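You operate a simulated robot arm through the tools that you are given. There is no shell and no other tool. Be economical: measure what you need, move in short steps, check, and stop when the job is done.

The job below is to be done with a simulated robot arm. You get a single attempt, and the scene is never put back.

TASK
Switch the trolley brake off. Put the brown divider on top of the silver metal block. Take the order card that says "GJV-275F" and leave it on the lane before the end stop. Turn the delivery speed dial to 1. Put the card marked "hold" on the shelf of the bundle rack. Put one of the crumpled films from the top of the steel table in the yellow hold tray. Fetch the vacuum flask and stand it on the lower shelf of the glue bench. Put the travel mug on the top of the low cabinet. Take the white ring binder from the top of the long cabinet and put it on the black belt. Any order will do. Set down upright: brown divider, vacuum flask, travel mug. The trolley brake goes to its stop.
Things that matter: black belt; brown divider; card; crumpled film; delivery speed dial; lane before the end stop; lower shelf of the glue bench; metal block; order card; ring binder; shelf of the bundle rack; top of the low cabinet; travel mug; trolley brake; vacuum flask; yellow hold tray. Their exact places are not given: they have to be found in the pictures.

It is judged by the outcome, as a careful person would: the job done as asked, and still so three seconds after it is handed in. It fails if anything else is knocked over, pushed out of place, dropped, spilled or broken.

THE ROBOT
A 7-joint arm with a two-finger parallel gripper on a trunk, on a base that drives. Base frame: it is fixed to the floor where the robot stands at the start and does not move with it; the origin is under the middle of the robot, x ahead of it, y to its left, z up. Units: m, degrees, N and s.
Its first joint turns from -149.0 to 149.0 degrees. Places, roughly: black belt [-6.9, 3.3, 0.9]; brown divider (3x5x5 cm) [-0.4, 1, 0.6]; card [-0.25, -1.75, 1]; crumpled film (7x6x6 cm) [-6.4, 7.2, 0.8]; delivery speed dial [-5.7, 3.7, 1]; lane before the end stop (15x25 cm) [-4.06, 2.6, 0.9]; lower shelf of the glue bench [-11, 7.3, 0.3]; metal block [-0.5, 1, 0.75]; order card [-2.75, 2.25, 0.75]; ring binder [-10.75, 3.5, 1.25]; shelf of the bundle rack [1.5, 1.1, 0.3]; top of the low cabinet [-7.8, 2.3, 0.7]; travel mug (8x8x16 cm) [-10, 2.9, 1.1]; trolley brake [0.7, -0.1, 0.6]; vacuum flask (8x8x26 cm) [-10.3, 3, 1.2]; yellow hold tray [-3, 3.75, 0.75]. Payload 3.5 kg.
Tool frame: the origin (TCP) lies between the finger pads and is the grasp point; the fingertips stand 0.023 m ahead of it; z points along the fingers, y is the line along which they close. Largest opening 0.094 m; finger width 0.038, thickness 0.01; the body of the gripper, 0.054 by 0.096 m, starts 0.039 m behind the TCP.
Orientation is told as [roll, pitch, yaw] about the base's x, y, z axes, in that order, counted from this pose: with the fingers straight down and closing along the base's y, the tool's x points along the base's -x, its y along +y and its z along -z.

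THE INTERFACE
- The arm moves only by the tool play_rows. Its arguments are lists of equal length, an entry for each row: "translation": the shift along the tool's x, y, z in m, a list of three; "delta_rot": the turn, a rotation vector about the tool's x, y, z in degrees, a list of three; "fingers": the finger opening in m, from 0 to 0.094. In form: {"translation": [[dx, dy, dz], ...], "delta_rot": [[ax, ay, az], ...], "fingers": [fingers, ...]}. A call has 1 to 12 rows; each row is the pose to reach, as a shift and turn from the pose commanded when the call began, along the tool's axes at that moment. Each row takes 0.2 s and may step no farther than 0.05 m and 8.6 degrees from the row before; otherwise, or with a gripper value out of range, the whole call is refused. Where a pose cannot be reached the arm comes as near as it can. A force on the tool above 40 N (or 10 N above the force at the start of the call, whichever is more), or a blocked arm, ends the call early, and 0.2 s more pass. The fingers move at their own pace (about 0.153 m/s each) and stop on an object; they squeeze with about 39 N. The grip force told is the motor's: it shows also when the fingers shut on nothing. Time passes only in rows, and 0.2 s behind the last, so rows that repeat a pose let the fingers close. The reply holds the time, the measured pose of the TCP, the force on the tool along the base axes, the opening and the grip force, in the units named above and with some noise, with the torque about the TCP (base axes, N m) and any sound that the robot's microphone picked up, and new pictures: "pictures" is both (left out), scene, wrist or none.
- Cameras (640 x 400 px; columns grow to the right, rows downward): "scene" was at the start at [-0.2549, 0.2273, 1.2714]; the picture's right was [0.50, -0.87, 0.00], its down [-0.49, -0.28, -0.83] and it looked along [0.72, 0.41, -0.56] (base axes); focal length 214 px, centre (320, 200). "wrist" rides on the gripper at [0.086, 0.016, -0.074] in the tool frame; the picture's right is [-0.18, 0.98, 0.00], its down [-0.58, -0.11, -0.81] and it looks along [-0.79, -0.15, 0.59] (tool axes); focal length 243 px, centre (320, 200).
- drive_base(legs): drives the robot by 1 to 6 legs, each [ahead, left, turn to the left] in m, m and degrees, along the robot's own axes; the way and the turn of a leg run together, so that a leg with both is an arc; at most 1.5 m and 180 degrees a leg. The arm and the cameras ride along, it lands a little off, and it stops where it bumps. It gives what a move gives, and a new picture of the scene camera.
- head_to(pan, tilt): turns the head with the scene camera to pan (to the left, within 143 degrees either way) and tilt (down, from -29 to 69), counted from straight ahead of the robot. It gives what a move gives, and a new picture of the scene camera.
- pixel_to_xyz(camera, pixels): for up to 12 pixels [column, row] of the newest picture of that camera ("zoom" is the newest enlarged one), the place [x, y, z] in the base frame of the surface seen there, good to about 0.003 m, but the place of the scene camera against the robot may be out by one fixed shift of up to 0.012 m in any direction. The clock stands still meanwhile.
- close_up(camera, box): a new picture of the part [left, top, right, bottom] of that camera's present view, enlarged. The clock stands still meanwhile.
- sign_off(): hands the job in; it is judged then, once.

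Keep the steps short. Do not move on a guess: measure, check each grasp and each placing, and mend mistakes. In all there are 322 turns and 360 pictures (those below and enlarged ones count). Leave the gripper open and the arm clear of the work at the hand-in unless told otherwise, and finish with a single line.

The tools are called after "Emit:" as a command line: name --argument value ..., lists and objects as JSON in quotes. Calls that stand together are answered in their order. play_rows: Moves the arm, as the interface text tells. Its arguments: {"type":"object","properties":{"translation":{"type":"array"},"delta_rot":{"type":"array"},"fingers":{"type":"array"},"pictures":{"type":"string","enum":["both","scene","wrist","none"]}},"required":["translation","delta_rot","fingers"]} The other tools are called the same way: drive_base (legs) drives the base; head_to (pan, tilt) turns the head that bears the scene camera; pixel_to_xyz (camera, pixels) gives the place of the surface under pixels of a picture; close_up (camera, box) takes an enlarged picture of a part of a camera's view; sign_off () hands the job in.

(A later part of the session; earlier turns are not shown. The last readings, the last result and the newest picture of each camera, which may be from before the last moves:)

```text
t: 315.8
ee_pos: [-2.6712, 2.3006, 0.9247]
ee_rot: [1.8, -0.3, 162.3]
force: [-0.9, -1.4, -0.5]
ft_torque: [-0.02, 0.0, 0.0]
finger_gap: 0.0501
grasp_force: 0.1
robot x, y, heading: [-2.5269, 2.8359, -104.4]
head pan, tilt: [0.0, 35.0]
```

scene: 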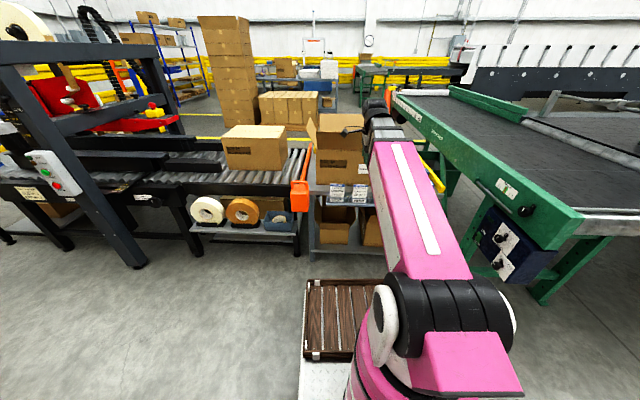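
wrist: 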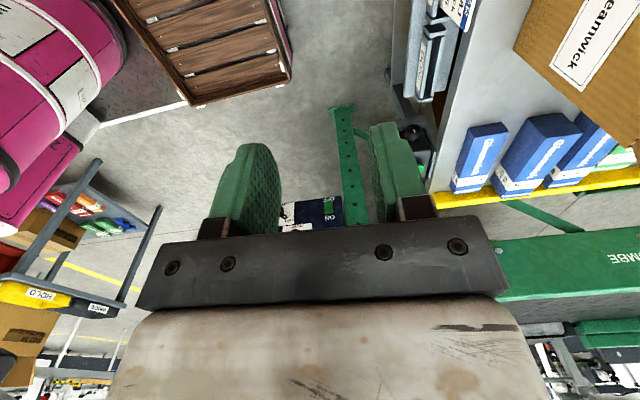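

Emit:
play_rows --translation '[[0.021, 0.032, 0.02], [0.043, 0.065, 0.04], [0.064, 0.097, 0.06], [0.086, 0.13, 0.09], [0.107, 0.162, 0.125]]' --delta_rot '[[1.8, 0.3, 0], [1.8, 0.3, 0], [1.8, 0.3, 0], [1.8, 0.3, 0], [1.8, 0.3, 0]]' --fingers '[0.05, 0.05, 0.05, 0.05, 0.05]'

Emit:
close_up --camera "scene" --box '[310, 120, 400, 220]'

```text
refused: row 5 steps farther than a row can; nothing moved
```

```text
4.00 times, centred on (355, 170) of scene
```

zoom: 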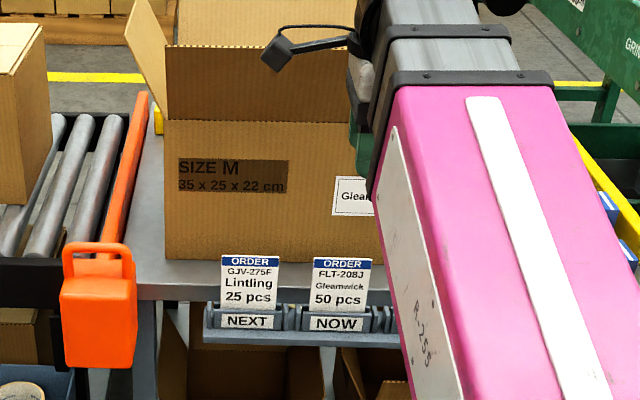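

Emit:
play_rows --translation '[[0.021, 0.032, 0.025], [0.043, 0.065, 0.05], [0.064, 0.097, 0.075], [0.086, 0.13, 0.1], [0.107, 0.162, 0.125]]' --delta_rot '[[1.8, 0.3, 0], [1.8, 0.3, 0], [1.8, 0.3, 0], [1.8, 0.3, 0], [1.8, 0.3, 0]]' --fingers '[0.05, 0.05, 0.05, 0.05, 0.05]'

Emit:
close_up --camera "scene" --box '[310, 120, 400, 220]'

```text
t: 317.0
ee_pos: [-2.6201, 2.1079, 0.8062]
ee_rot: [0.1, 0.0, 162.4]
force: [-1.0, -0.2, -0.7]
ft_torque: [0.02, 0.01, 0.02]
finger_gap: 0.05
grasp_force: 0.1
robot x, y, heading: [-2.5325, 2.8377, -104.6]
head pan, tilt: [0.0, 35.0]
```

scene: 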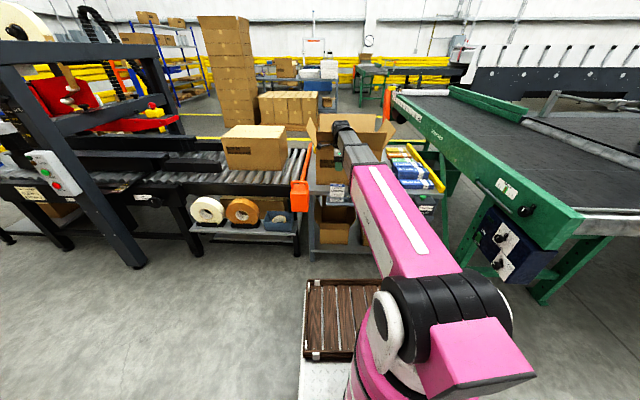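
wrist: 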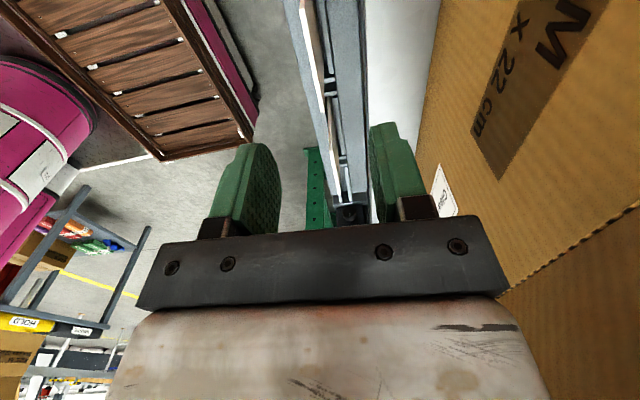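

```text
4.00 times, centred on (355, 170) of scene
```

zoom: 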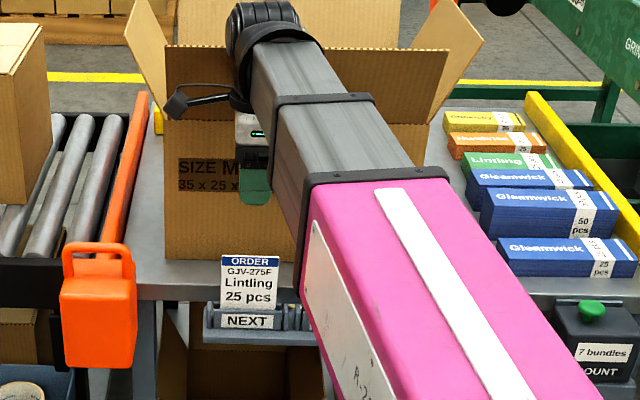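

Emit:
play_rows --translation '[[0, -0.004, 0.045], [0, -0.004, 0.09], [0, -0.004, 0.131], [0, -0.004, 0.131], [0, -0.004, 0.131], [0, -0.004, 0.131]]' --delta_rot '[[0, 0, 0], [0, 0, 0], [0, 0, 0], [0, 0, 0], [0, 0, 0], [0, 0, 0]]' --fingers '[0.05, 0.05, 0.05, 0.02, 0.0, 0.0]'

Emit:
close_up --camera "scene" --box '[310, 120, 400, 220]'

```text
t: 318.4
ee_pos: [-2.6165, 2.1132, 0.6738]
ee_rot: [-0.1, 0.0, 162.4]
force: [-0.3, 0.3, 0.4]
ft_torque: [0.01, 0.02, 0.03]
finger_gap: 0.0029
grasp_force: 39.3
robot x, y, heading: [-2.534, 2.8338, -104.6]
head pan, tilt: [0.0, 35.0]
```

scene: 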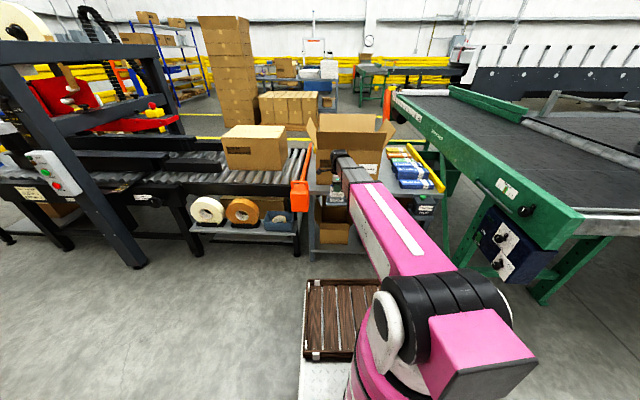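
wrist: 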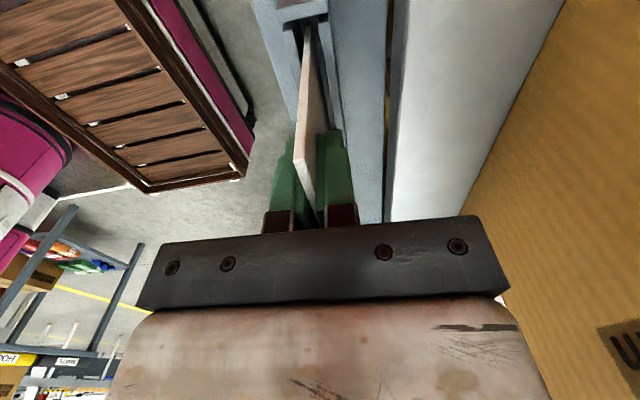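

```text
4.00 times, centred on (355, 170) of scene
```

zoom: 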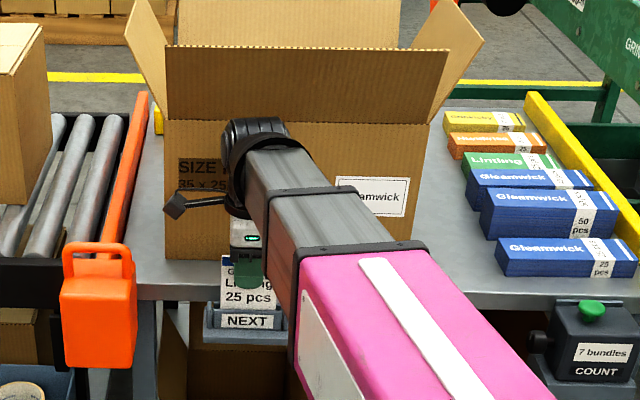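

Gripped (gap 0.003). Lift straight up by 0.2.

Emit:
play_rows --translation '[[0, 0, -0.02], [0, 0, -0.05], [0, 0, -0.09], [0, 0, -0.13], [0, 0, -0.17], [0, 0, -0.2]]' --delta_rot '[[0, 0, 0], [0, 0, 0], [0, 0, 0], [0, 0, 0], [0, 0, 0], [0, 0, 0]]' --fingers '[0, 0, 0, 0, 0, 0]'

Emit:
close_up --camera "scene" --box '[310, 120, 400, 220]'

Emit:
head_to --pan -60 --tilt 20

```text
t: 319.8
ee_pos: [-2.6174, 2.1135, 0.8755]
ee_rot: [0.0, 0.0, 162.5]
force: [0.3, -0.2, 0.4]
ft_torque: [0.02, 0.06, 0.0]
finger_gap: 0.0025
grasp_force: 39.0
robot x, y, heading: [-2.5336, 2.8348, -104.4]
head pan, tilt: [0.0, 35.0]
```

scene: 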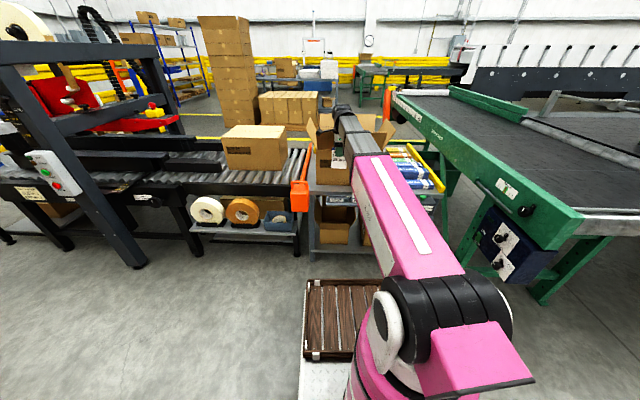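
wrist: 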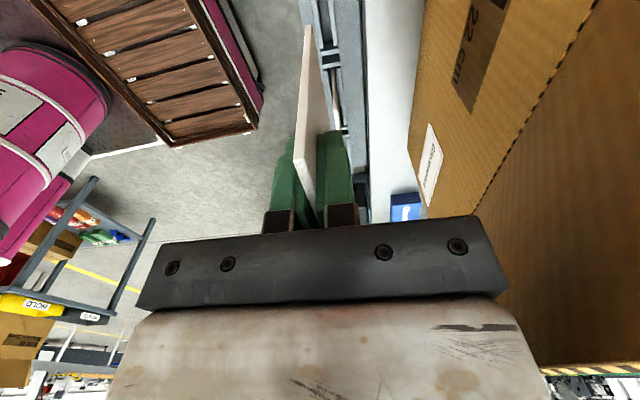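

```text
4.00 times, centred on (355, 170) of scene
```

zoom: 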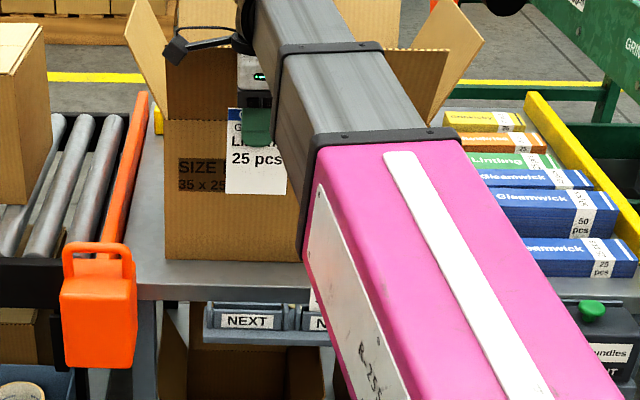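

```text
t: 321.1
ee_pos: [-2.6184, 2.1143, 0.8747]
ee_rot: [0.1, 0.0, 162.4]
force: [-0.1, -0.4, -0.6]
ft_torque: [0.01, 0.02, 0.01]
finger_gap: 0.0028
grasp_force: 39.0
robot x, y, heading: [-2.5316, 2.8371, -104.3]
head pan, tilt: [-60.0, 20.0]
```

scene: 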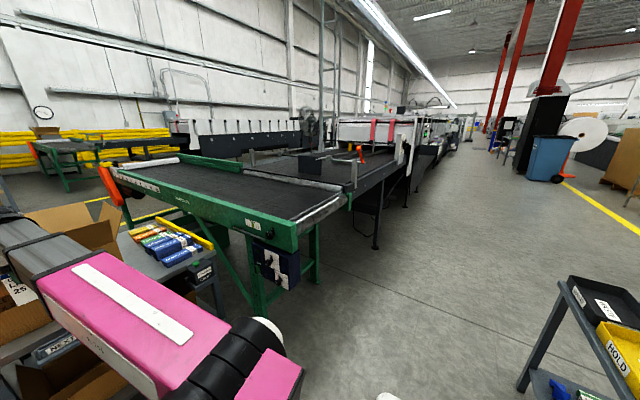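

Card is out. Zoom on the belt beyond for the lane and end stop.

Emit:
close_up --camera "scene" --box '[230, 110, 430, 250]'

Emit:
pixel_to_xyz --camera "scene" --pixels '[[315, 165], [360, 155], [290, 175], [330, 175], [350, 180], [310, 205], [380, 225], [345, 160], [270, 160], [220, 180], [400, 150]]'

```text
2.86 times, centred on (330, 180) of scene
```

zoom: 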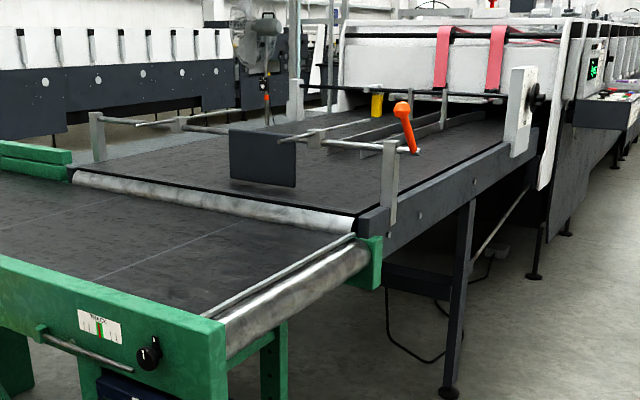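

```text
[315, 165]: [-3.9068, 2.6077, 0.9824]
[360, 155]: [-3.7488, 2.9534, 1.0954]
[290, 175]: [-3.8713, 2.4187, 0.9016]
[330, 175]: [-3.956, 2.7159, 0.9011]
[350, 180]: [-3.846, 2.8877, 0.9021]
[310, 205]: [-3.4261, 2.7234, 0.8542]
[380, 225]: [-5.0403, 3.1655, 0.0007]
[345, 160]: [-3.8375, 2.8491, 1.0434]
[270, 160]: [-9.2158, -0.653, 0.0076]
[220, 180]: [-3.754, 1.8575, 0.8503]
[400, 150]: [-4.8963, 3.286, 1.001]
```

Lift/retract the card, back off, turn west, and drive to the north side of the delivery belt.

Emit:
play_rows --translation '[[-0.0075, -0.039, -0.023], [-0.015, -0.078, -0.047], [-0.0226, -0.1176, -0.07]]' --delta_rot '[[0, 0, 0], [0, 0, 0], [0, 0, 0]]' --fingers '[0, 0, 0]' --pictures "none"

Emit:
drive_base --legs '[[-0.35, 0, 0], [0, 0, -90], [1.42, 0.1, 0]]'

Emit:
head_to --pan 90 --tilt 40

```text
t: 321.9
ee_pos: [-2.6035, 2.235, 0.9424]
ee_rot: [0.0, 0.0, 162.5]
force: [-0.5, -0.4, 0.1]
ft_torque: [-0.04, 0.02, 0.02]
finger_gap: 0.003
grasp_force: 39.0
robot x, y, heading: [-2.5319, 2.8357, -104.9]
head pan, tilt: [-60.0, 20.0]
```

```text
t: 334.7
ee_pos: [-4.4493, 3.5027, 0.9431]
ee_rot: [0.0, 0.0, 72.6]
force: [0.4, -0.3, -0.1]
ft_torque: [-0.01, 0.0, -0.04]
finger_gap: 0.0027
grasp_force: 39.3
robot x, y, heading: [-3.8477, 3.4329, 165.7]
head pan, tilt: [-60.0, 20.0]
```

scene: 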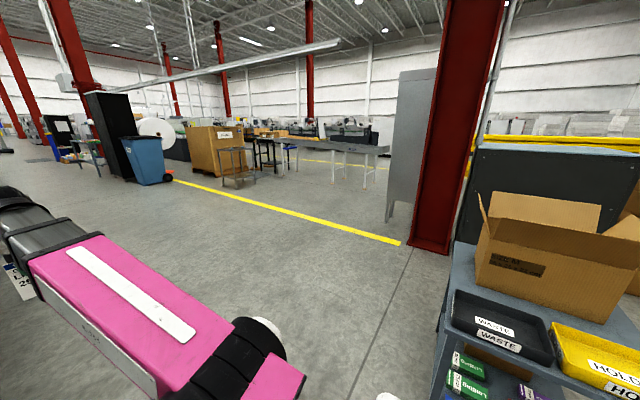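

```text
t: 337.0
ee_pos: [-4.4486, 3.5022, 0.9419]
ee_rot: [0.0, 0.0, 72.6]
force: [0.4, -0.2, -1.0]
ft_torque: [0.03, -0.01, -0.03]
finger_gap: 0.0024
grasp_force: 38.9
robot x, y, heading: [-3.8429, 3.4377, 165.7]
head pan, tilt: [90.0, 40.0]
```

scene: 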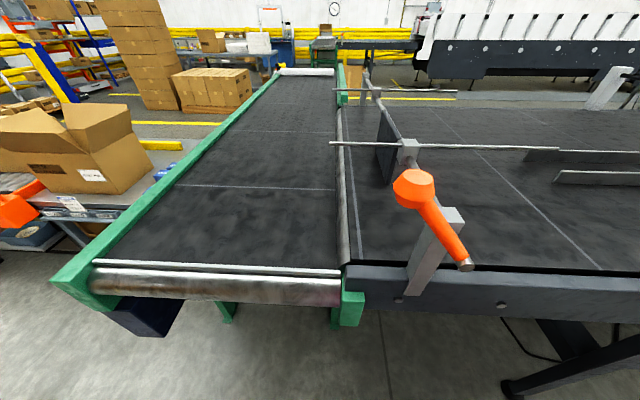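

Emit:
head_to --pan 68 --tilt 42

Emit:
pixel_to_xyz --camera "scene" --pixels '[[200, 140], [180, 110], [205, 180], [260, 150], [320, 150], [300, 200], [360, 200], [300, 130], [250, 220], [250, 120], [380, 160], [420, 250]]'

```text
t: 337.9
ee_pos: [-4.4502, 3.5039, 0.9428]
ee_rot: [0.1, 0.0, 72.7]
force: [0.8, 0.6, -0.2]
ft_torque: [0.02, 0.01, -0.04]
finger_gap: 0.003
grasp_force: 38.9
robot x, y, heading: [-3.8482, 3.4352, 165.3]
head pan, tilt: [68.0, 42.0]
```

scene: 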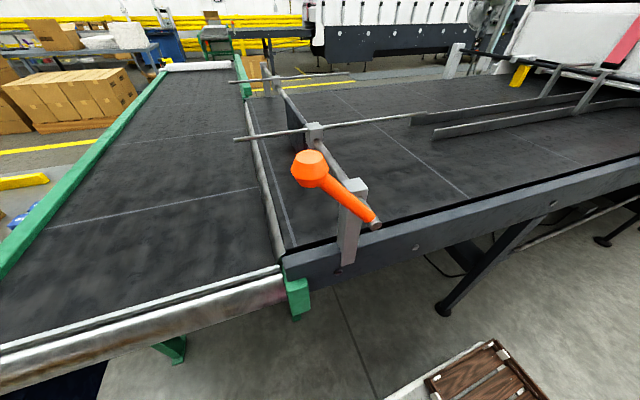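

```text
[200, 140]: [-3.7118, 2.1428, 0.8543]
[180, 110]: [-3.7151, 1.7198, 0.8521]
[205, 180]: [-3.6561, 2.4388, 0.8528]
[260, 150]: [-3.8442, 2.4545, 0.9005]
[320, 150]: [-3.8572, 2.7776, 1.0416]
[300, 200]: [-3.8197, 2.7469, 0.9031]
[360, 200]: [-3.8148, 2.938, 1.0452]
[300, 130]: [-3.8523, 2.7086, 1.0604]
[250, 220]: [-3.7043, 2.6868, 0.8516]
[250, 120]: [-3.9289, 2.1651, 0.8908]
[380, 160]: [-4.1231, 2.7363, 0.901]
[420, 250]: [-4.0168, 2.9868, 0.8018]
```

Emit:
close_up --camera "scene" --box '[220, 50, 480, 220]'

Emit:
pixel_to_xyz --camera "scene" --pixels '[[380, 122], [418, 117], [345, 74], [500, 118], [450, 132], [285, 135], [270, 75], [340, 100], [460, 190], [480, 112]]'

```text
2.35 times, centred on (350, 135) of scene
```

zoom: 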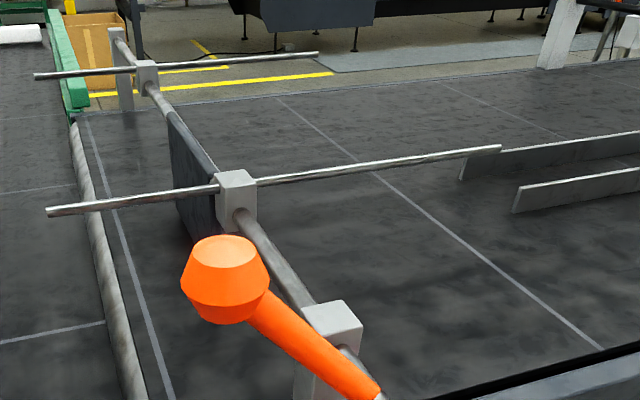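

```text
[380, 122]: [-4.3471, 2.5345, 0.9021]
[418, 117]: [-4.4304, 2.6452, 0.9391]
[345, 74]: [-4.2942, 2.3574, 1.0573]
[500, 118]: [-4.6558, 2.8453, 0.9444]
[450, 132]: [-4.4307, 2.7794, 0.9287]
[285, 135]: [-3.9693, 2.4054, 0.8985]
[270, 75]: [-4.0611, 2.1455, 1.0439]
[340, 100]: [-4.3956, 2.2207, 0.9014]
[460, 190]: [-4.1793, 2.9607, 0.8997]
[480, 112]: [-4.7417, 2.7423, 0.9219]
```

Emit:
pixel_to_xyz --camera "zoom" --pixels '[[360, 168], [450, 156], [490, 149], [130, 205], [237, 185], [190, 160], [190, 200], [180, 130], [148, 75], [240, 60], [400, 180], [330, 150]]'

```text
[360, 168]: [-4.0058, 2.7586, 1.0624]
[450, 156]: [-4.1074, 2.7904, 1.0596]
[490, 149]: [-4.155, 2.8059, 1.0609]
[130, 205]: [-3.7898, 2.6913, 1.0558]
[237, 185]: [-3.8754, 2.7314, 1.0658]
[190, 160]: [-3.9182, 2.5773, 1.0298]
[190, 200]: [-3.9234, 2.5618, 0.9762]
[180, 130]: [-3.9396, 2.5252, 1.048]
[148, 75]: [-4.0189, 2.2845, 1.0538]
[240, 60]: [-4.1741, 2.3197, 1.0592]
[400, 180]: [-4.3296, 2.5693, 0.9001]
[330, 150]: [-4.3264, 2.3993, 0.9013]
```

Lane lies west of the black stop plate, between the rods. I'll turn the base around (arm on its right side) and park beside the belt near (-4.4, 3.48).

Emit:
drive_base --legs '[[0.6, -0.5, 0], [0, 0, 180], [0.0, -0.55, 0]]'

Emit:
head_to --pan -60 --tilt 35

```text
t: 352.1
ee_pos: [-3.8593, 3.4482, 0.9446]
ee_rot: [0.0, 0.0, -109.0]
force: [0.6, 0.0, 0.2]
ft_torque: [0.01, -0.01, -0.02]
finger_gap: 0.0026
grasp_force: 38.7
robot x, y, heading: [-4.4596, 3.5358, -15.7]
head pan, tilt: [68.0, 42.0]
```

scene: 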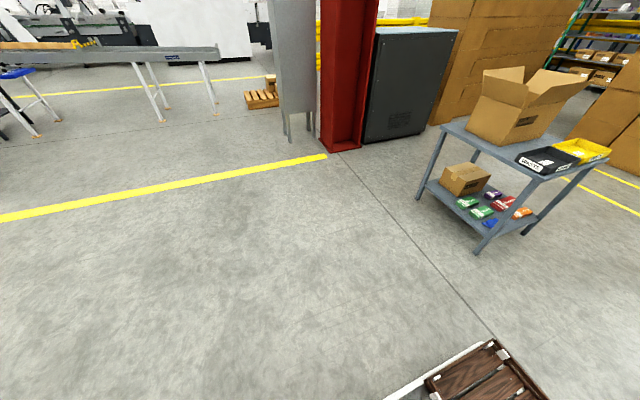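

```text
t: 354.2
ee_pos: [-3.8598, 3.4479, 0.9439]
ee_rot: [0.1, 0.1, -109.1]
force: [-0.4, -0.5, -0.3]
ft_torque: [0.01, 0.0, -0.03]
finger_gap: 0.0026
grasp_force: 38.8
robot x, y, heading: [-4.4613, 3.5333, -16.2]
head pan, tilt: [-60.0, 35.0]
```

scene: 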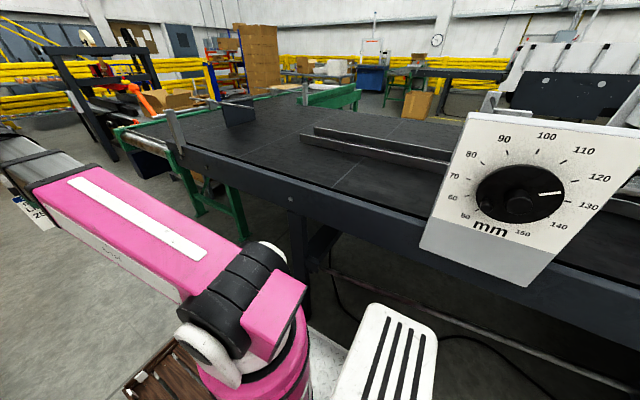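

Move slightly closer, then swing the arm.

Emit:
drive_base --legs '[[0.12, -0.06, 0]]'

Emit:
pixel_to_xyz --camera "scene" --pixels '[[500, 150], [430, 250], [240, 110], [225, 120], [330, 160], [300, 130], [250, 170], [380, 200], [320, 190]]'

```text
t: 355.5
ee_pos: [-3.7629, 3.3574, 0.9429]
ee_rot: [0.0, 0.0, -109.1]
force: [0.6, 0.1, 0.0]
ft_torque: [-0.03, -0.05, -0.04]
finger_gap: 0.0028
grasp_force: 38.8
robot x, y, heading: [-4.3616, 3.4436, -16.1]
head pan, tilt: [-60.0, 35.0]
```

scene: 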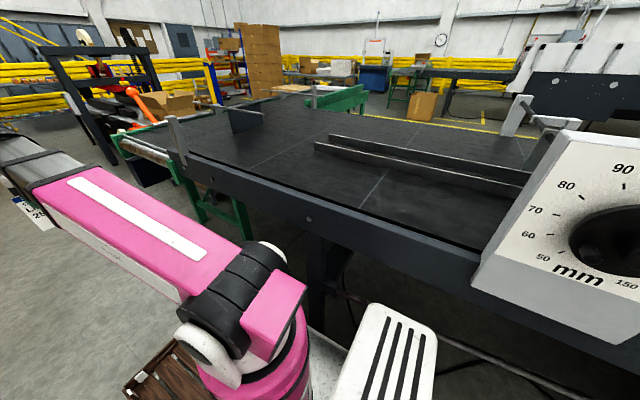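

```text
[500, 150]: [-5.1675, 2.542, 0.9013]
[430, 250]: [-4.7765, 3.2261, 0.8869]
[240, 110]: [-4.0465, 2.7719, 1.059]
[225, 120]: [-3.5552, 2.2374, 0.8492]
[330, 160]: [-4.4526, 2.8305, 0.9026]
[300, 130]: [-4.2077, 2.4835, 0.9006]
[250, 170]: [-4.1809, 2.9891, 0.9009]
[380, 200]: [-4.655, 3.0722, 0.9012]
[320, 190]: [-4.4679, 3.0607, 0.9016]
```

Emit:
play_rows --translation '[[-0.0463, 0.0069, -0.01], [-0.0926, 0.0105, -0.02], [-0.139, 0.0103, -0.03], [-0.1853, 0.0067, -0.04], [-0.2312, -0.0005, -0.05], [-0.2764, -0.0112, -0.06], [-0.3206, -0.0253, -0.07], [-0.3637, -0.0428, -0.08], [-0.4053, -0.0636, -0.09], [-0.4451, -0.0875, -0.1], [-0.483, -0.1143, -0.1], [-0.5187, -0.144, -0.1]]' --delta_rot '[[0, 0, 0], [0, 0, 0], [0, 0, 0], [0, 0, 0], [0, 0, 0], [0, 0, 0], [0, 0, 0], [0, 0, 0], [0, 0, 0], [0, 0, 0], [0, 0, 0], [0, 0, 0]]' --fingers '[0, 0, 0, 0, 0, 0, 0, 0, 0, 0, 0, 0]' --pictures "scene"

```text
t: 358.1
ee_pos: [-4.0672, 2.9118, 1.0441]
ee_rot: [0.0, 0.0, -109.0]
force: [-0.4, 0.2, -0.1]
ft_torque: [-0.02, -0.02, 0.01]
finger_gap: 0.0027
grasp_force: 39.6
robot x, y, heading: [-4.3632, 3.4438, -16.1]
head pan, tilt: [-60.0, 35.0]
```

scene: 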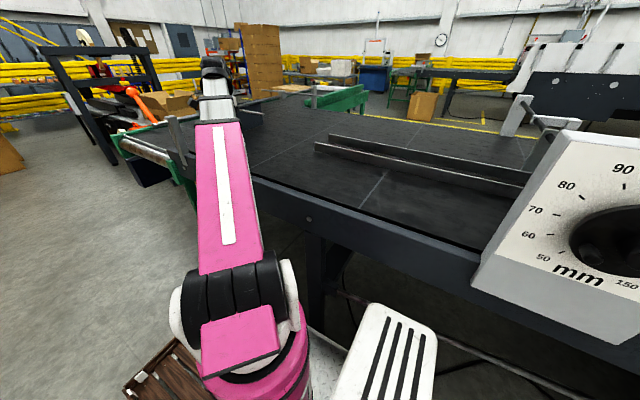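

Emit:
play_rows --translation '[[-0.0269, -0.0337, 0], [-0.0538, -0.0673, 0], [-0.0806, -0.101, 0], [-0.1075, -0.1346, 0], [-0.1344, -0.1683, 0], [-0.18, -0.1526, 0], [-0.225, -0.137, 0], [-0.271, -0.1212, 0], [-0.316, -0.1055, 0], [-0.3612, -0.0898, 0]]' --delta_rot '[[0, 0, 0], [0, 0, 0], [0, 0, 0], [0, 0, 0], [0, 0, 0], [-8, 0, 0], [-16, 0, 0], [-24, 0, 0], [-32, 0, 0], [-40, 0, 0]]' --fingers '[0, 0, 0, 0, 0, 0, 0, 0, 0, 0]'

```text
t: 360.3
ee_pos: [-4.2706, 2.6001, 1.0411]
ee_rot: [40.1, 0.0, -109.0]
force: [0.0, 0.6, -0.2]
ft_torque: [-0.03, 0.02, 0.0]
finger_gap: 0.0027
grasp_force: 38.4
robot x, y, heading: [-4.3624, 3.4403, -15.9]
head pan, tilt: [-60.0, 35.0]
```

scene: 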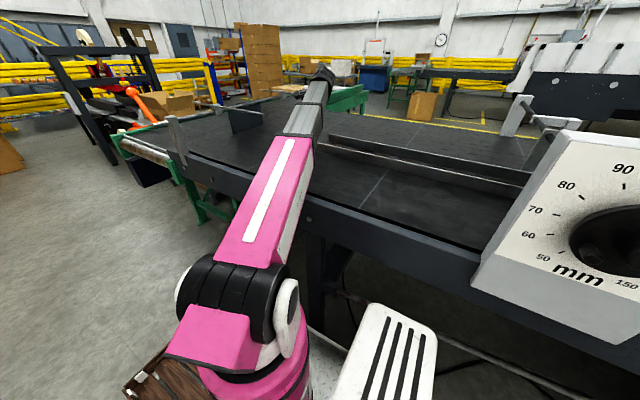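
wrist: 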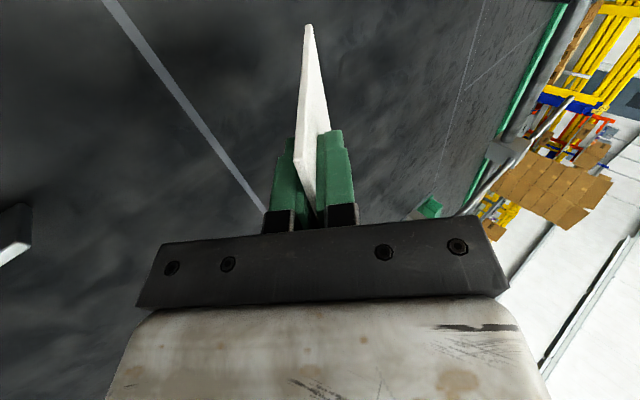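

Emit:
play_rows --translation '[[0.0115, 0.0282, 0.0302], [0.023, 0.0564, 0.0604], [0.0345, 0.0845, 0.0906], [0.046, 0.1127, 0.1208]]' --delta_rot '[[-5, 0, 0], [-10, 0, 0], [-15, 0, 0], [-20, 0, 0]]' --fingers '[0, 0, 0, 0]'

Emit:
close_up --camera "scene" --box '[220, 50, 400, 180]'

```text
t: 361.3
ee_pos: [-4.099, 2.5889, 1.0232]
ee_rot: [60.1, 0.0, -109.1]
force: [0.5, -0.3, -0.4]
ft_torque: [0.02, -0.01, 0.02]
finger_gap: 0.0028
grasp_force: 39.2
robot x, y, heading: [-4.364, 3.4455, -15.8]
head pan, tilt: [-60.0, 35.0]
```

scene: 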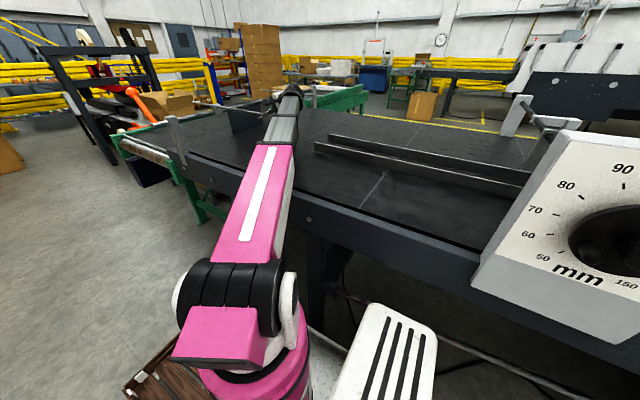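
wrist: 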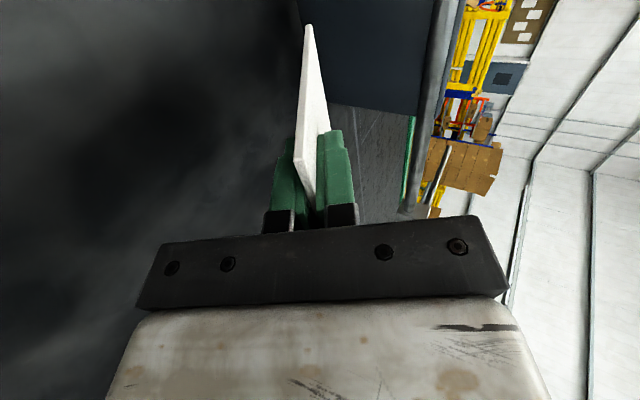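

```text
3.08 times, centred on (310, 115) of scene
```

zoom: 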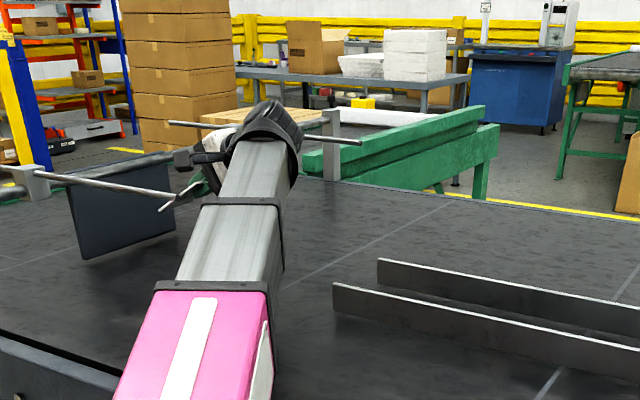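

Lower to contact.

Emit:
play_rows --translation '[[0, -0.026, 0.015], [0, -0.052, 0.03], [0, -0.061, 0.035], [0, -0.065, 0.0375], [0, -0.069, 0.04]]' --delta_rot '[[0, 0, 0], [0, 0, 0], [0, 0, 0], [0, 0, 0], [0, 0, 0]]' --fingers '[0, 0, 0, 0, 0]' --pictures "wrist"

Emit:
pixel_to_xyz --camera "wrist" --pixels '[[310, 35], [300, 40], [312, 60], [300, 160]]'

```text
t: 362.5
ee_pos: [-4.1001, 2.5928, 0.9428]
ee_rot: [60.2, 0.0, -109.0]
force: [-5.9, 1.4, 16.9]
ft_torque: [-0.4, -1.0, -0.08]
finger_gap: 0.0029
grasp_force: 38.6
robot x, y, heading: [-4.3643, 3.4421, -15.9]
head pan, tilt: [-60.0, 35.0]
```

wrist: 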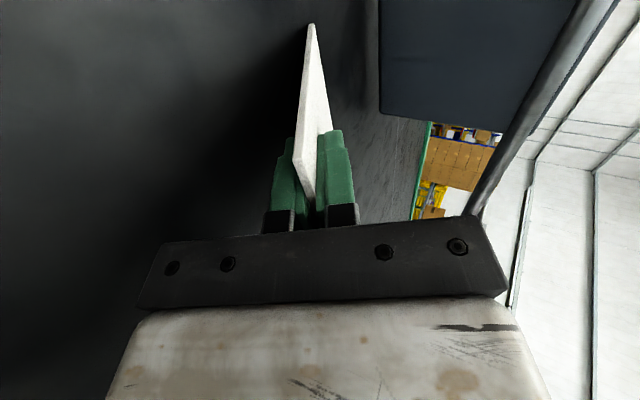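

```text
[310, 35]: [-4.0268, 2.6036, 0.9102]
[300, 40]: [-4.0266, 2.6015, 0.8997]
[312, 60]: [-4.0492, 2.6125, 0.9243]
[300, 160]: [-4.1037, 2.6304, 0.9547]
```

Emit:
play_rows --translation '[[0, 0, 0], [0, 0, 0], [0, 0, 0], [0, -0.015, -0.026], [0, -0.03, -0.052], [0, -0.045, -0.078], [0, -0.045, -0.1]]' --delta_rot '[[0, 0, 0], [0, 0, 0], [0, 0, 0], [0, 0, 0], [0, 0, 0], [0, 0, 0], [0, 0, 0]]' --fingers '[0.015, 0.03, 0.045, 0.045, 0.045, 0.045, 0.045]' --pictures "wrist"

```text
t: 364.1
ee_pos: [-4.2032, 2.6269, 0.954]
ee_rot: [60.1, 0.0, -108.9]
force: [0.1, 0.3, -0.5]
ft_torque: [0.0, 0.02, 0.0]
finger_gap: 0.0453
grasp_force: 0.1
robot x, y, heading: [-4.3619, 3.4437, -16.0]
head pan, tilt: [-60.0, 35.0]
```

wrist: 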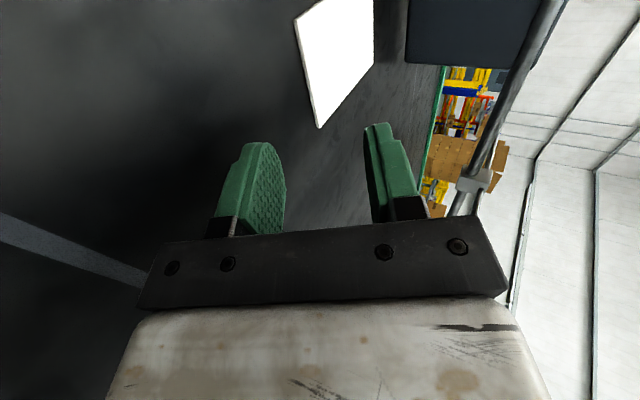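

Emit:
pixel_to_xyz --camera "wrist" --pixels '[[320, 120], [300, 25], [370, 60], [335, 50], [350, 5]]'

```text
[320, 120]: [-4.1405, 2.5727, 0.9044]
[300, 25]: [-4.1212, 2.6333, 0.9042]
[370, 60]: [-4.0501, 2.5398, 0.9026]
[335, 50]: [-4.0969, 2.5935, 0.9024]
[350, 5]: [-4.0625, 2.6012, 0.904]
```

Card lies on the lane, centre about (-4.085, 2.585). Retreat the arm the way it came.

Emit:
play_rows --translation '[[-0.0157, 0.0186, -0.0317], [-0.0313, 0.0373, -0.0635], [-0.047, 0.0559, -0.0952], [-0.0017, 0.0481, -0.1088], [0.0436, 0.0403, -0.1223], [0.0889, 0.0324, -0.1359], [0.134, 0.0246, -0.1494], [0.1795, 0.0168, -0.163]]' --delta_rot '[[7, 0, 0], [14, 0, 0], [21, 0, 0], [29, 0, 0], [37, 0, 0], [45, 0, 0], [53, 0, 0], [60, 0, 0]]' --fingers '[0.045, 0.045, 0.045, 0.045, 0.045, 0.045, 0.045, 0.045]' --pictures "none"

Emit:
close_up --camera "scene" --box '[200, 70, 360, 190]'

Emit:
head_to --pan -115 --tilt 25

```text
t: 365.9
ee_pos: [-4.2729, 2.84, 1.0514]
ee_rot: [0.0, -0.1, -109.0]
force: [0.2, -0.1, 0.5]
ft_torque: [0.01, -0.01, 0.04]
finger_gap: 0.0448
grasp_force: 0.1
robot x, y, heading: [-4.3639, 3.4401, -15.8]
head pan, tilt: [-60.0, 35.0]
```

```text
3.33 times, centred on (280, 130) of scene
```

zoom: 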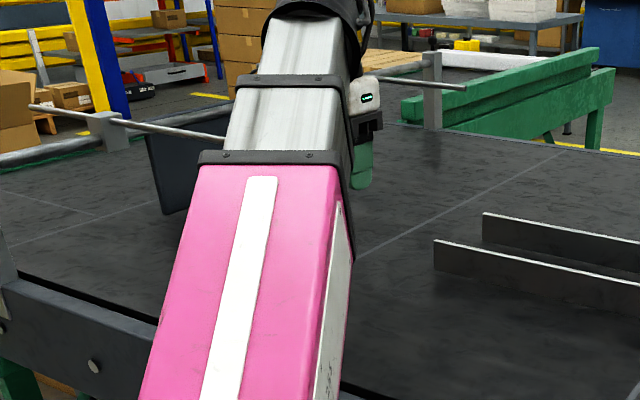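

```text
t: 367.1
ee_pos: [-4.2729, 2.8401, 1.051]
ee_rot: [0.1, -0.3, -109.0]
force: [-0.1, -0.4, -0.6]
ft_torque: [-0.02, 0.0, -0.02]
finger_gap: 0.0449
grasp_force: 0.1
robot x, y, heading: [-4.3614, 3.444, -15.7]
head pan, tilt: [-115.0, 25.0]
```

scene: 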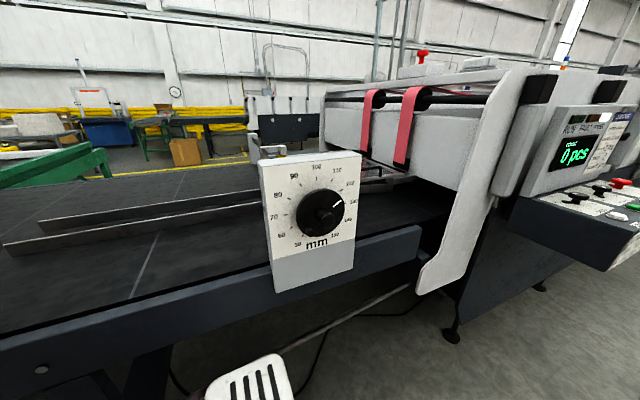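

Emit:
drive_base --legs '[[0, 0.5, 0], [-1.0, 0.15, 0]]'

Emit:
head_to --pan -105 --tilt 35

```text
t: 374.9
ee_pos: [-5.0625, 3.7317, 1.0508]
ee_rot: [0.1, -0.1, -109.6]
force: [-1.1, 0.0, 0.2]
ft_torque: [0.0, 0.01, 0.0]
finger_gap: 0.045
grasp_force: 0.1
robot x, y, heading: [-5.146, 4.3327, -16.2]
head pan, tilt: [-115.0, 25.0]
```

scene: 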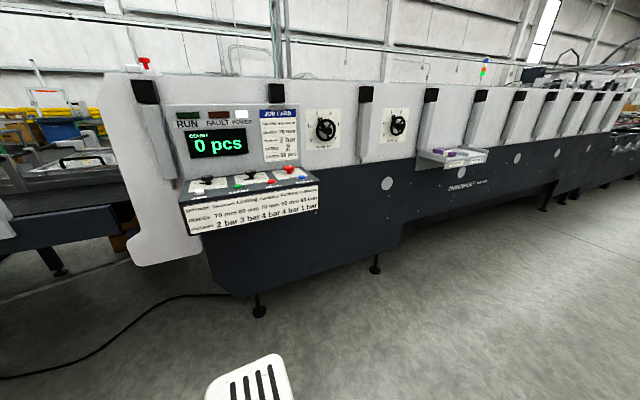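

```text
t: 375.6
ee_pos: [-5.0616, 3.7313, 1.0511]
ee_rot: [0.0, -0.1, -109.6]
force: [-0.5, 0.8, 0.7]
ft_torque: [0.0, 0.01, 0.03]
finger_gap: 0.0453
grasp_force: 0.2
robot x, y, heading: [-5.1474, 4.3368, -16.4]
head pan, tilt: [-105.0, 35.0]
```

scene: 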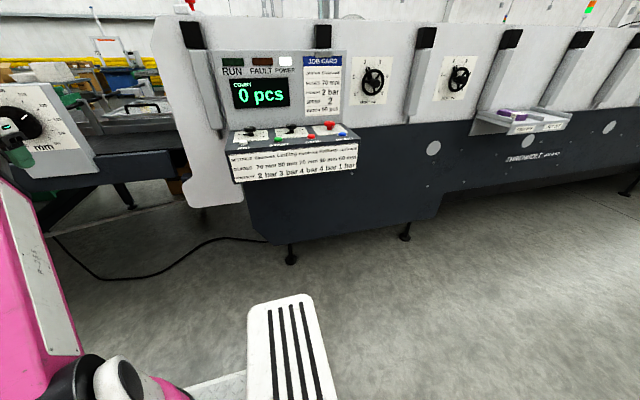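

Emit:
close_up --camera "scene" --box '[220, 40, 370, 190]'

Emit:
close_up --camera "scene" --box '[225, 115, 360, 185]'

Emit:
close_up --camera "scene" --box '[340, 40, 490, 115]'

```text
2.67 times, centred on (295, 115) of scene
```

zoom: 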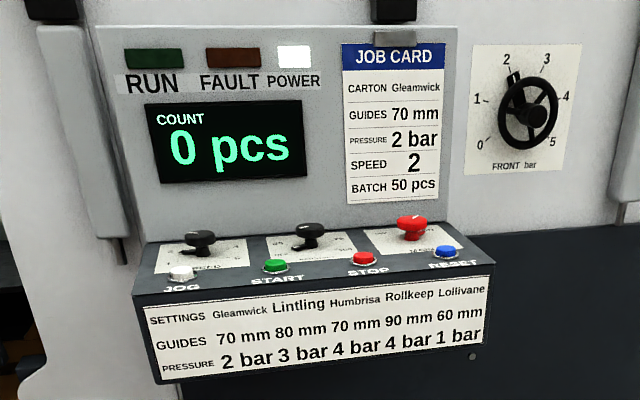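

```text
4.74 times, centred on (292, 150) of scene
```

zoom: 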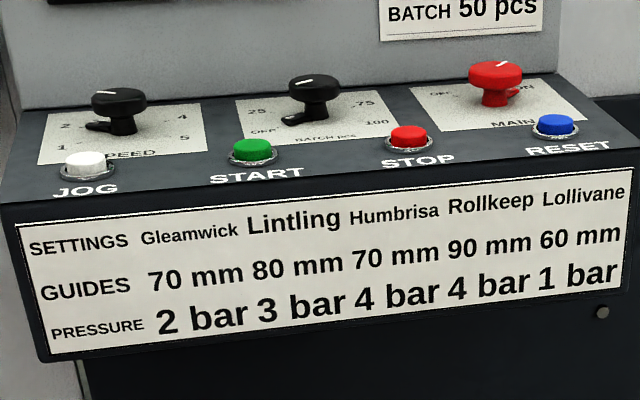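

```text
4.27 times, centred on (415, 78) of scene
```

zoom: 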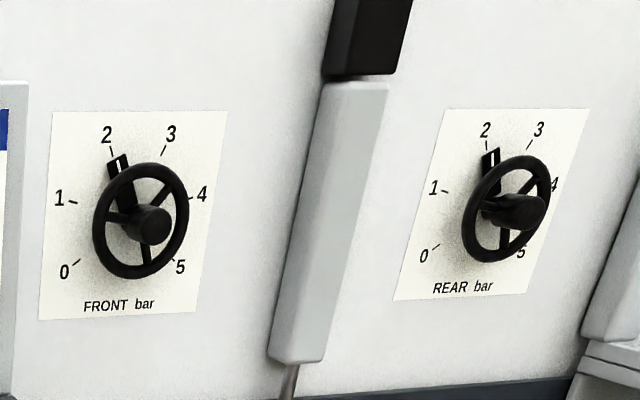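

Emit:
close_up --camera "scene" --box '[228, 118, 298, 163]'

Emit:
pixel_to_xyz --camera "scene" --pixels '[[250, 136], [250, 142], [237, 148], [291, 132], [330, 126], [278, 147], [290, 165], [236, 132], [340, 130], [244, 152]]'

```text
8.89 times, centred on (263, 140) of scene
```

zoom: 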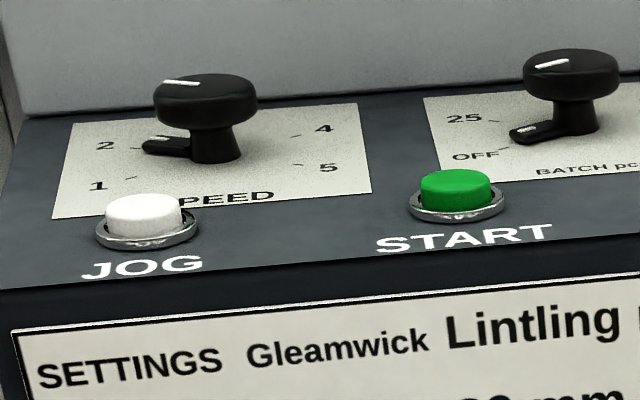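

```text
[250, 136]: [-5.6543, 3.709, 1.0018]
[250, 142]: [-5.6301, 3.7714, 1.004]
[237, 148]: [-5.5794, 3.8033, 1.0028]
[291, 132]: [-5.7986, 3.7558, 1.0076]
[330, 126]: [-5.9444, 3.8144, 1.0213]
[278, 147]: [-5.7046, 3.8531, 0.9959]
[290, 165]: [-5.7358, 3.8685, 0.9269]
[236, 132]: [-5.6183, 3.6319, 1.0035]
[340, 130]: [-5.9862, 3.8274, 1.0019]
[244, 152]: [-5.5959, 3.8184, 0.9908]
```

Emit:
pixel_to_xyz --camera "zoom" --pixels '[[205, 88], [165, 95], [250, 92], [180, 83], [215, 120], [210, 150], [155, 147], [98, 186], [105, 146], [323, 128], [328, 168], [145, 205]]'

```text
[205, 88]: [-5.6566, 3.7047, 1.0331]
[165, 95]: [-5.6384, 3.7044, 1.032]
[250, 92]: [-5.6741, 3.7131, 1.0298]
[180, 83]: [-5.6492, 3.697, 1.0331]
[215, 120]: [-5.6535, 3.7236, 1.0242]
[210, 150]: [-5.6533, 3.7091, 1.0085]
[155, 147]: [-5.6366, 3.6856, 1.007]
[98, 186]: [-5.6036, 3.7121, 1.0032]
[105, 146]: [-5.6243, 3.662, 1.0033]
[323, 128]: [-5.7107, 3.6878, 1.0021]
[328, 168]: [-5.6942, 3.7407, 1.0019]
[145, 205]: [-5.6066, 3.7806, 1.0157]
```

SPEED knob (pointing at 2): cap centre about (-5.657, 3.706), top z 1.033. "1" is about +58° counter-clockwise. Measure the neighbouring side plate before moving.

Emit:
pixel_to_xyz --camera "scene" --pixels '[[200, 120], [190, 180], [170, 60], [215, 100], [190, 30], [235, 70], [330, 40], [240, 180], [205, 150]]'

```text
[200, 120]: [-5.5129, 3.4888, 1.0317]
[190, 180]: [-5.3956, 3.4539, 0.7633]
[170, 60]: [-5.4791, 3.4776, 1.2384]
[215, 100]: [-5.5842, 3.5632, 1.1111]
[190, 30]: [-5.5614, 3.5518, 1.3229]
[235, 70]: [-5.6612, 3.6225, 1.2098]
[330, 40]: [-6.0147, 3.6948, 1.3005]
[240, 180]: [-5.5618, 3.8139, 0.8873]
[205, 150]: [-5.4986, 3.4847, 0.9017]
```

Emit:
drive_base --legs '[[-0.387, -0.08, 0]]'

Emit:
head_to --pan -85 --tilt 40

Emit:
play_rows --translation '[[0, 0, 0]]' --delta_rot '[[0, 0, 0]]' --fingers '[0.08]' --pictures "wrist"

```text
t: 378.1
ee_pos: [-5.4631, 3.7691, 1.0496]
ee_rot: [0.1, -0.2, -109.4]
force: [0.8, 0.1, -0.4]
ft_torque: [0.03, 0.0, 0.01]
finger_gap: 0.0452
grasp_force: 0.1
robot x, y, heading: [-5.5455, 4.3716, -16.3]
head pan, tilt: [-105.0, 35.0]
```

scene: 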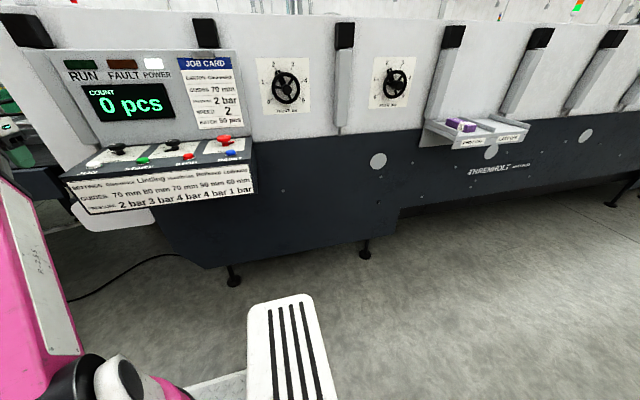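

```text
t: 378.9
ee_pos: [-5.4639, 3.7684, 1.0497]
ee_rot: [0.1, -0.2, -109.5]
force: [0.4, -0.4, 0.4]
ft_torque: [0.01, 0.0, 0.02]
finger_gap: 0.0451
grasp_force: 0.1
robot x, y, heading: [-5.5468, 4.3733, -16.4]
head pan, tilt: [-85.0, 40.0]
```

scene: 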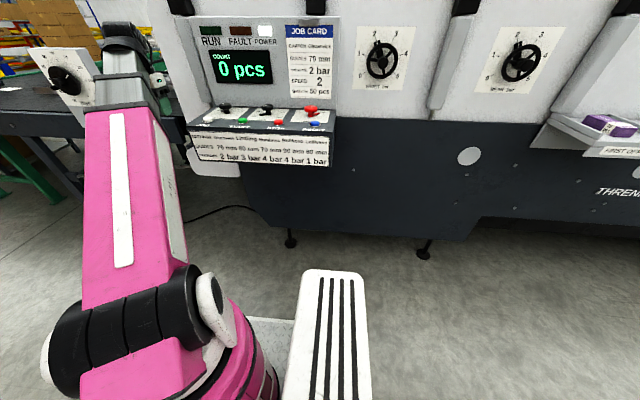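

```text
t: 379.3
ee_pos: [-5.4644, 3.7689, 1.0501]
ee_rot: [0.1, -0.2, -109.5]
force: [-0.6, 0.4, -0.4]
ft_torque: [-0.02, 0.04, -0.03]
finger_gap: 0.0797
grasp_force: 0.1
robot x, y, heading: [-5.5504, 4.3731, -16.4]
head pan, tilt: [-85.0, 40.0]
```

wrist: 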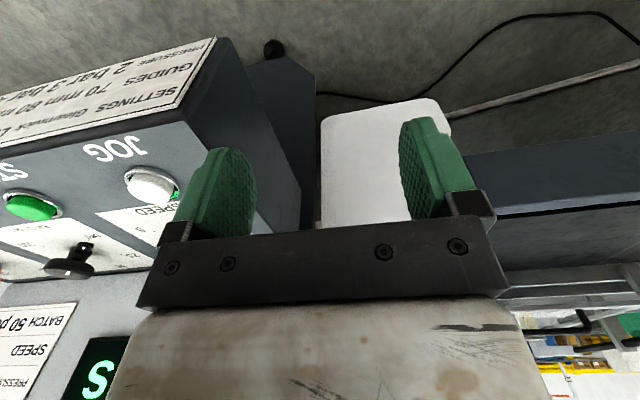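

Emit:
play_rows --translation '[[0, 0, -0.02], [0, 0, -0.035]]' --delta_rot '[[0, 0, 0], [0, 0, 0]]' --fingers '[0.08, 0.08]' --pictures "none"

```text
t: 379.9
ee_pos: [-5.4617, 3.7606, 1.068]
ee_rot: [0.7, -1.2, -109.5]
force: [0.1, 0.2, -0.2]
ft_torque: [0.02, 0.01, 0.02]
finger_gap: 0.0801
grasp_force: 0.0
out of reach, approached as far as the arm can: row 1, 2
robot x, y, heading: [-5.5511, 4.3714, -16.5]
head pan, tilt: [-85.0, 40.0]
```

Move above the knob while turning the gripper to yaw -165°.

Emit:
play_rows --translation '[[-0.0167, -0.0236, 0], [-0.0334, -0.0473, 0], [-0.0501, -0.071, 0], [-0.0669, -0.0946, 0], [-0.0836, -0.1182, 0], [-0.1003, -0.1419, 0], [-0.117, -0.1655, 0]]' --delta_rot '[[0, 0, 8], [0, 0, 16], [0, 0, 24], [0, 0, 32], [0, 0, 40], [0, 0, 48], [0, 0, 55.5]]' --fingers '[0.08, 0.08, 0.08, 0.08, 0.07, 0.07, 0.07]'

Emit:
close_up --camera "scene" --box '[170, 60, 330, 160]'

```text
t: 381.5
ee_pos: [-5.6589, 3.7042, 1.0683]
ee_rot: [0.3, 0.0, -165.2]
force: [0.1, 0.0, -0.1]
ft_torque: [0.02, 0.01, -0.03]
finger_gap: 0.0701
grasp_force: 0.1
out of reach, approached as far as the arm can: row 1, 2
robot x, y, heading: [-5.5503, 4.3716, -16.2]
head pan, tilt: [-85.0, 40.0]
```

scene: 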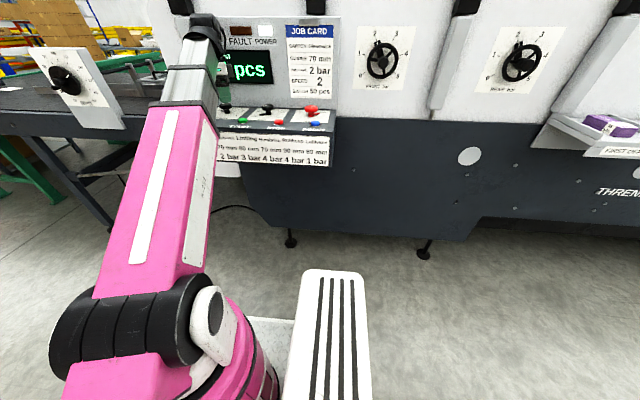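
wrist: 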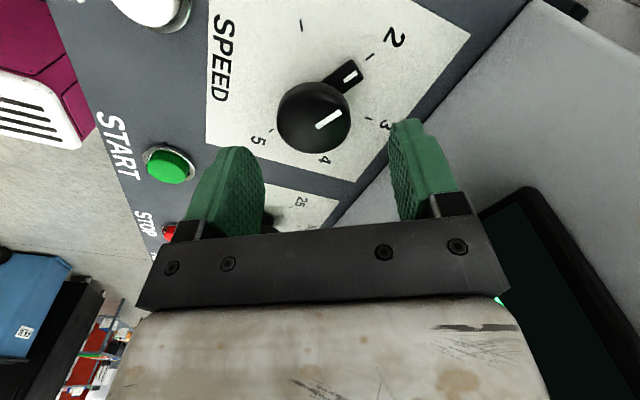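

```text
4.00 times, centred on (250, 110) of scene
```

zoom: 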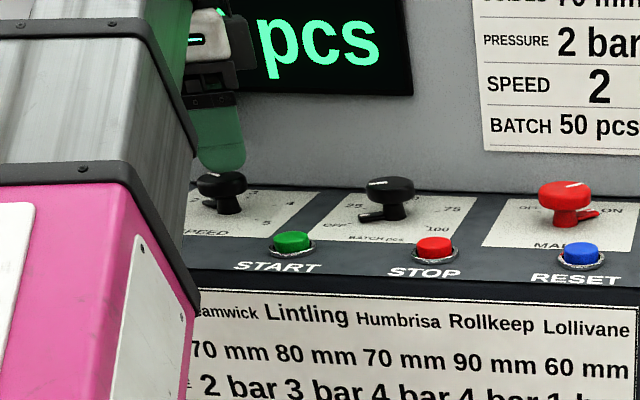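

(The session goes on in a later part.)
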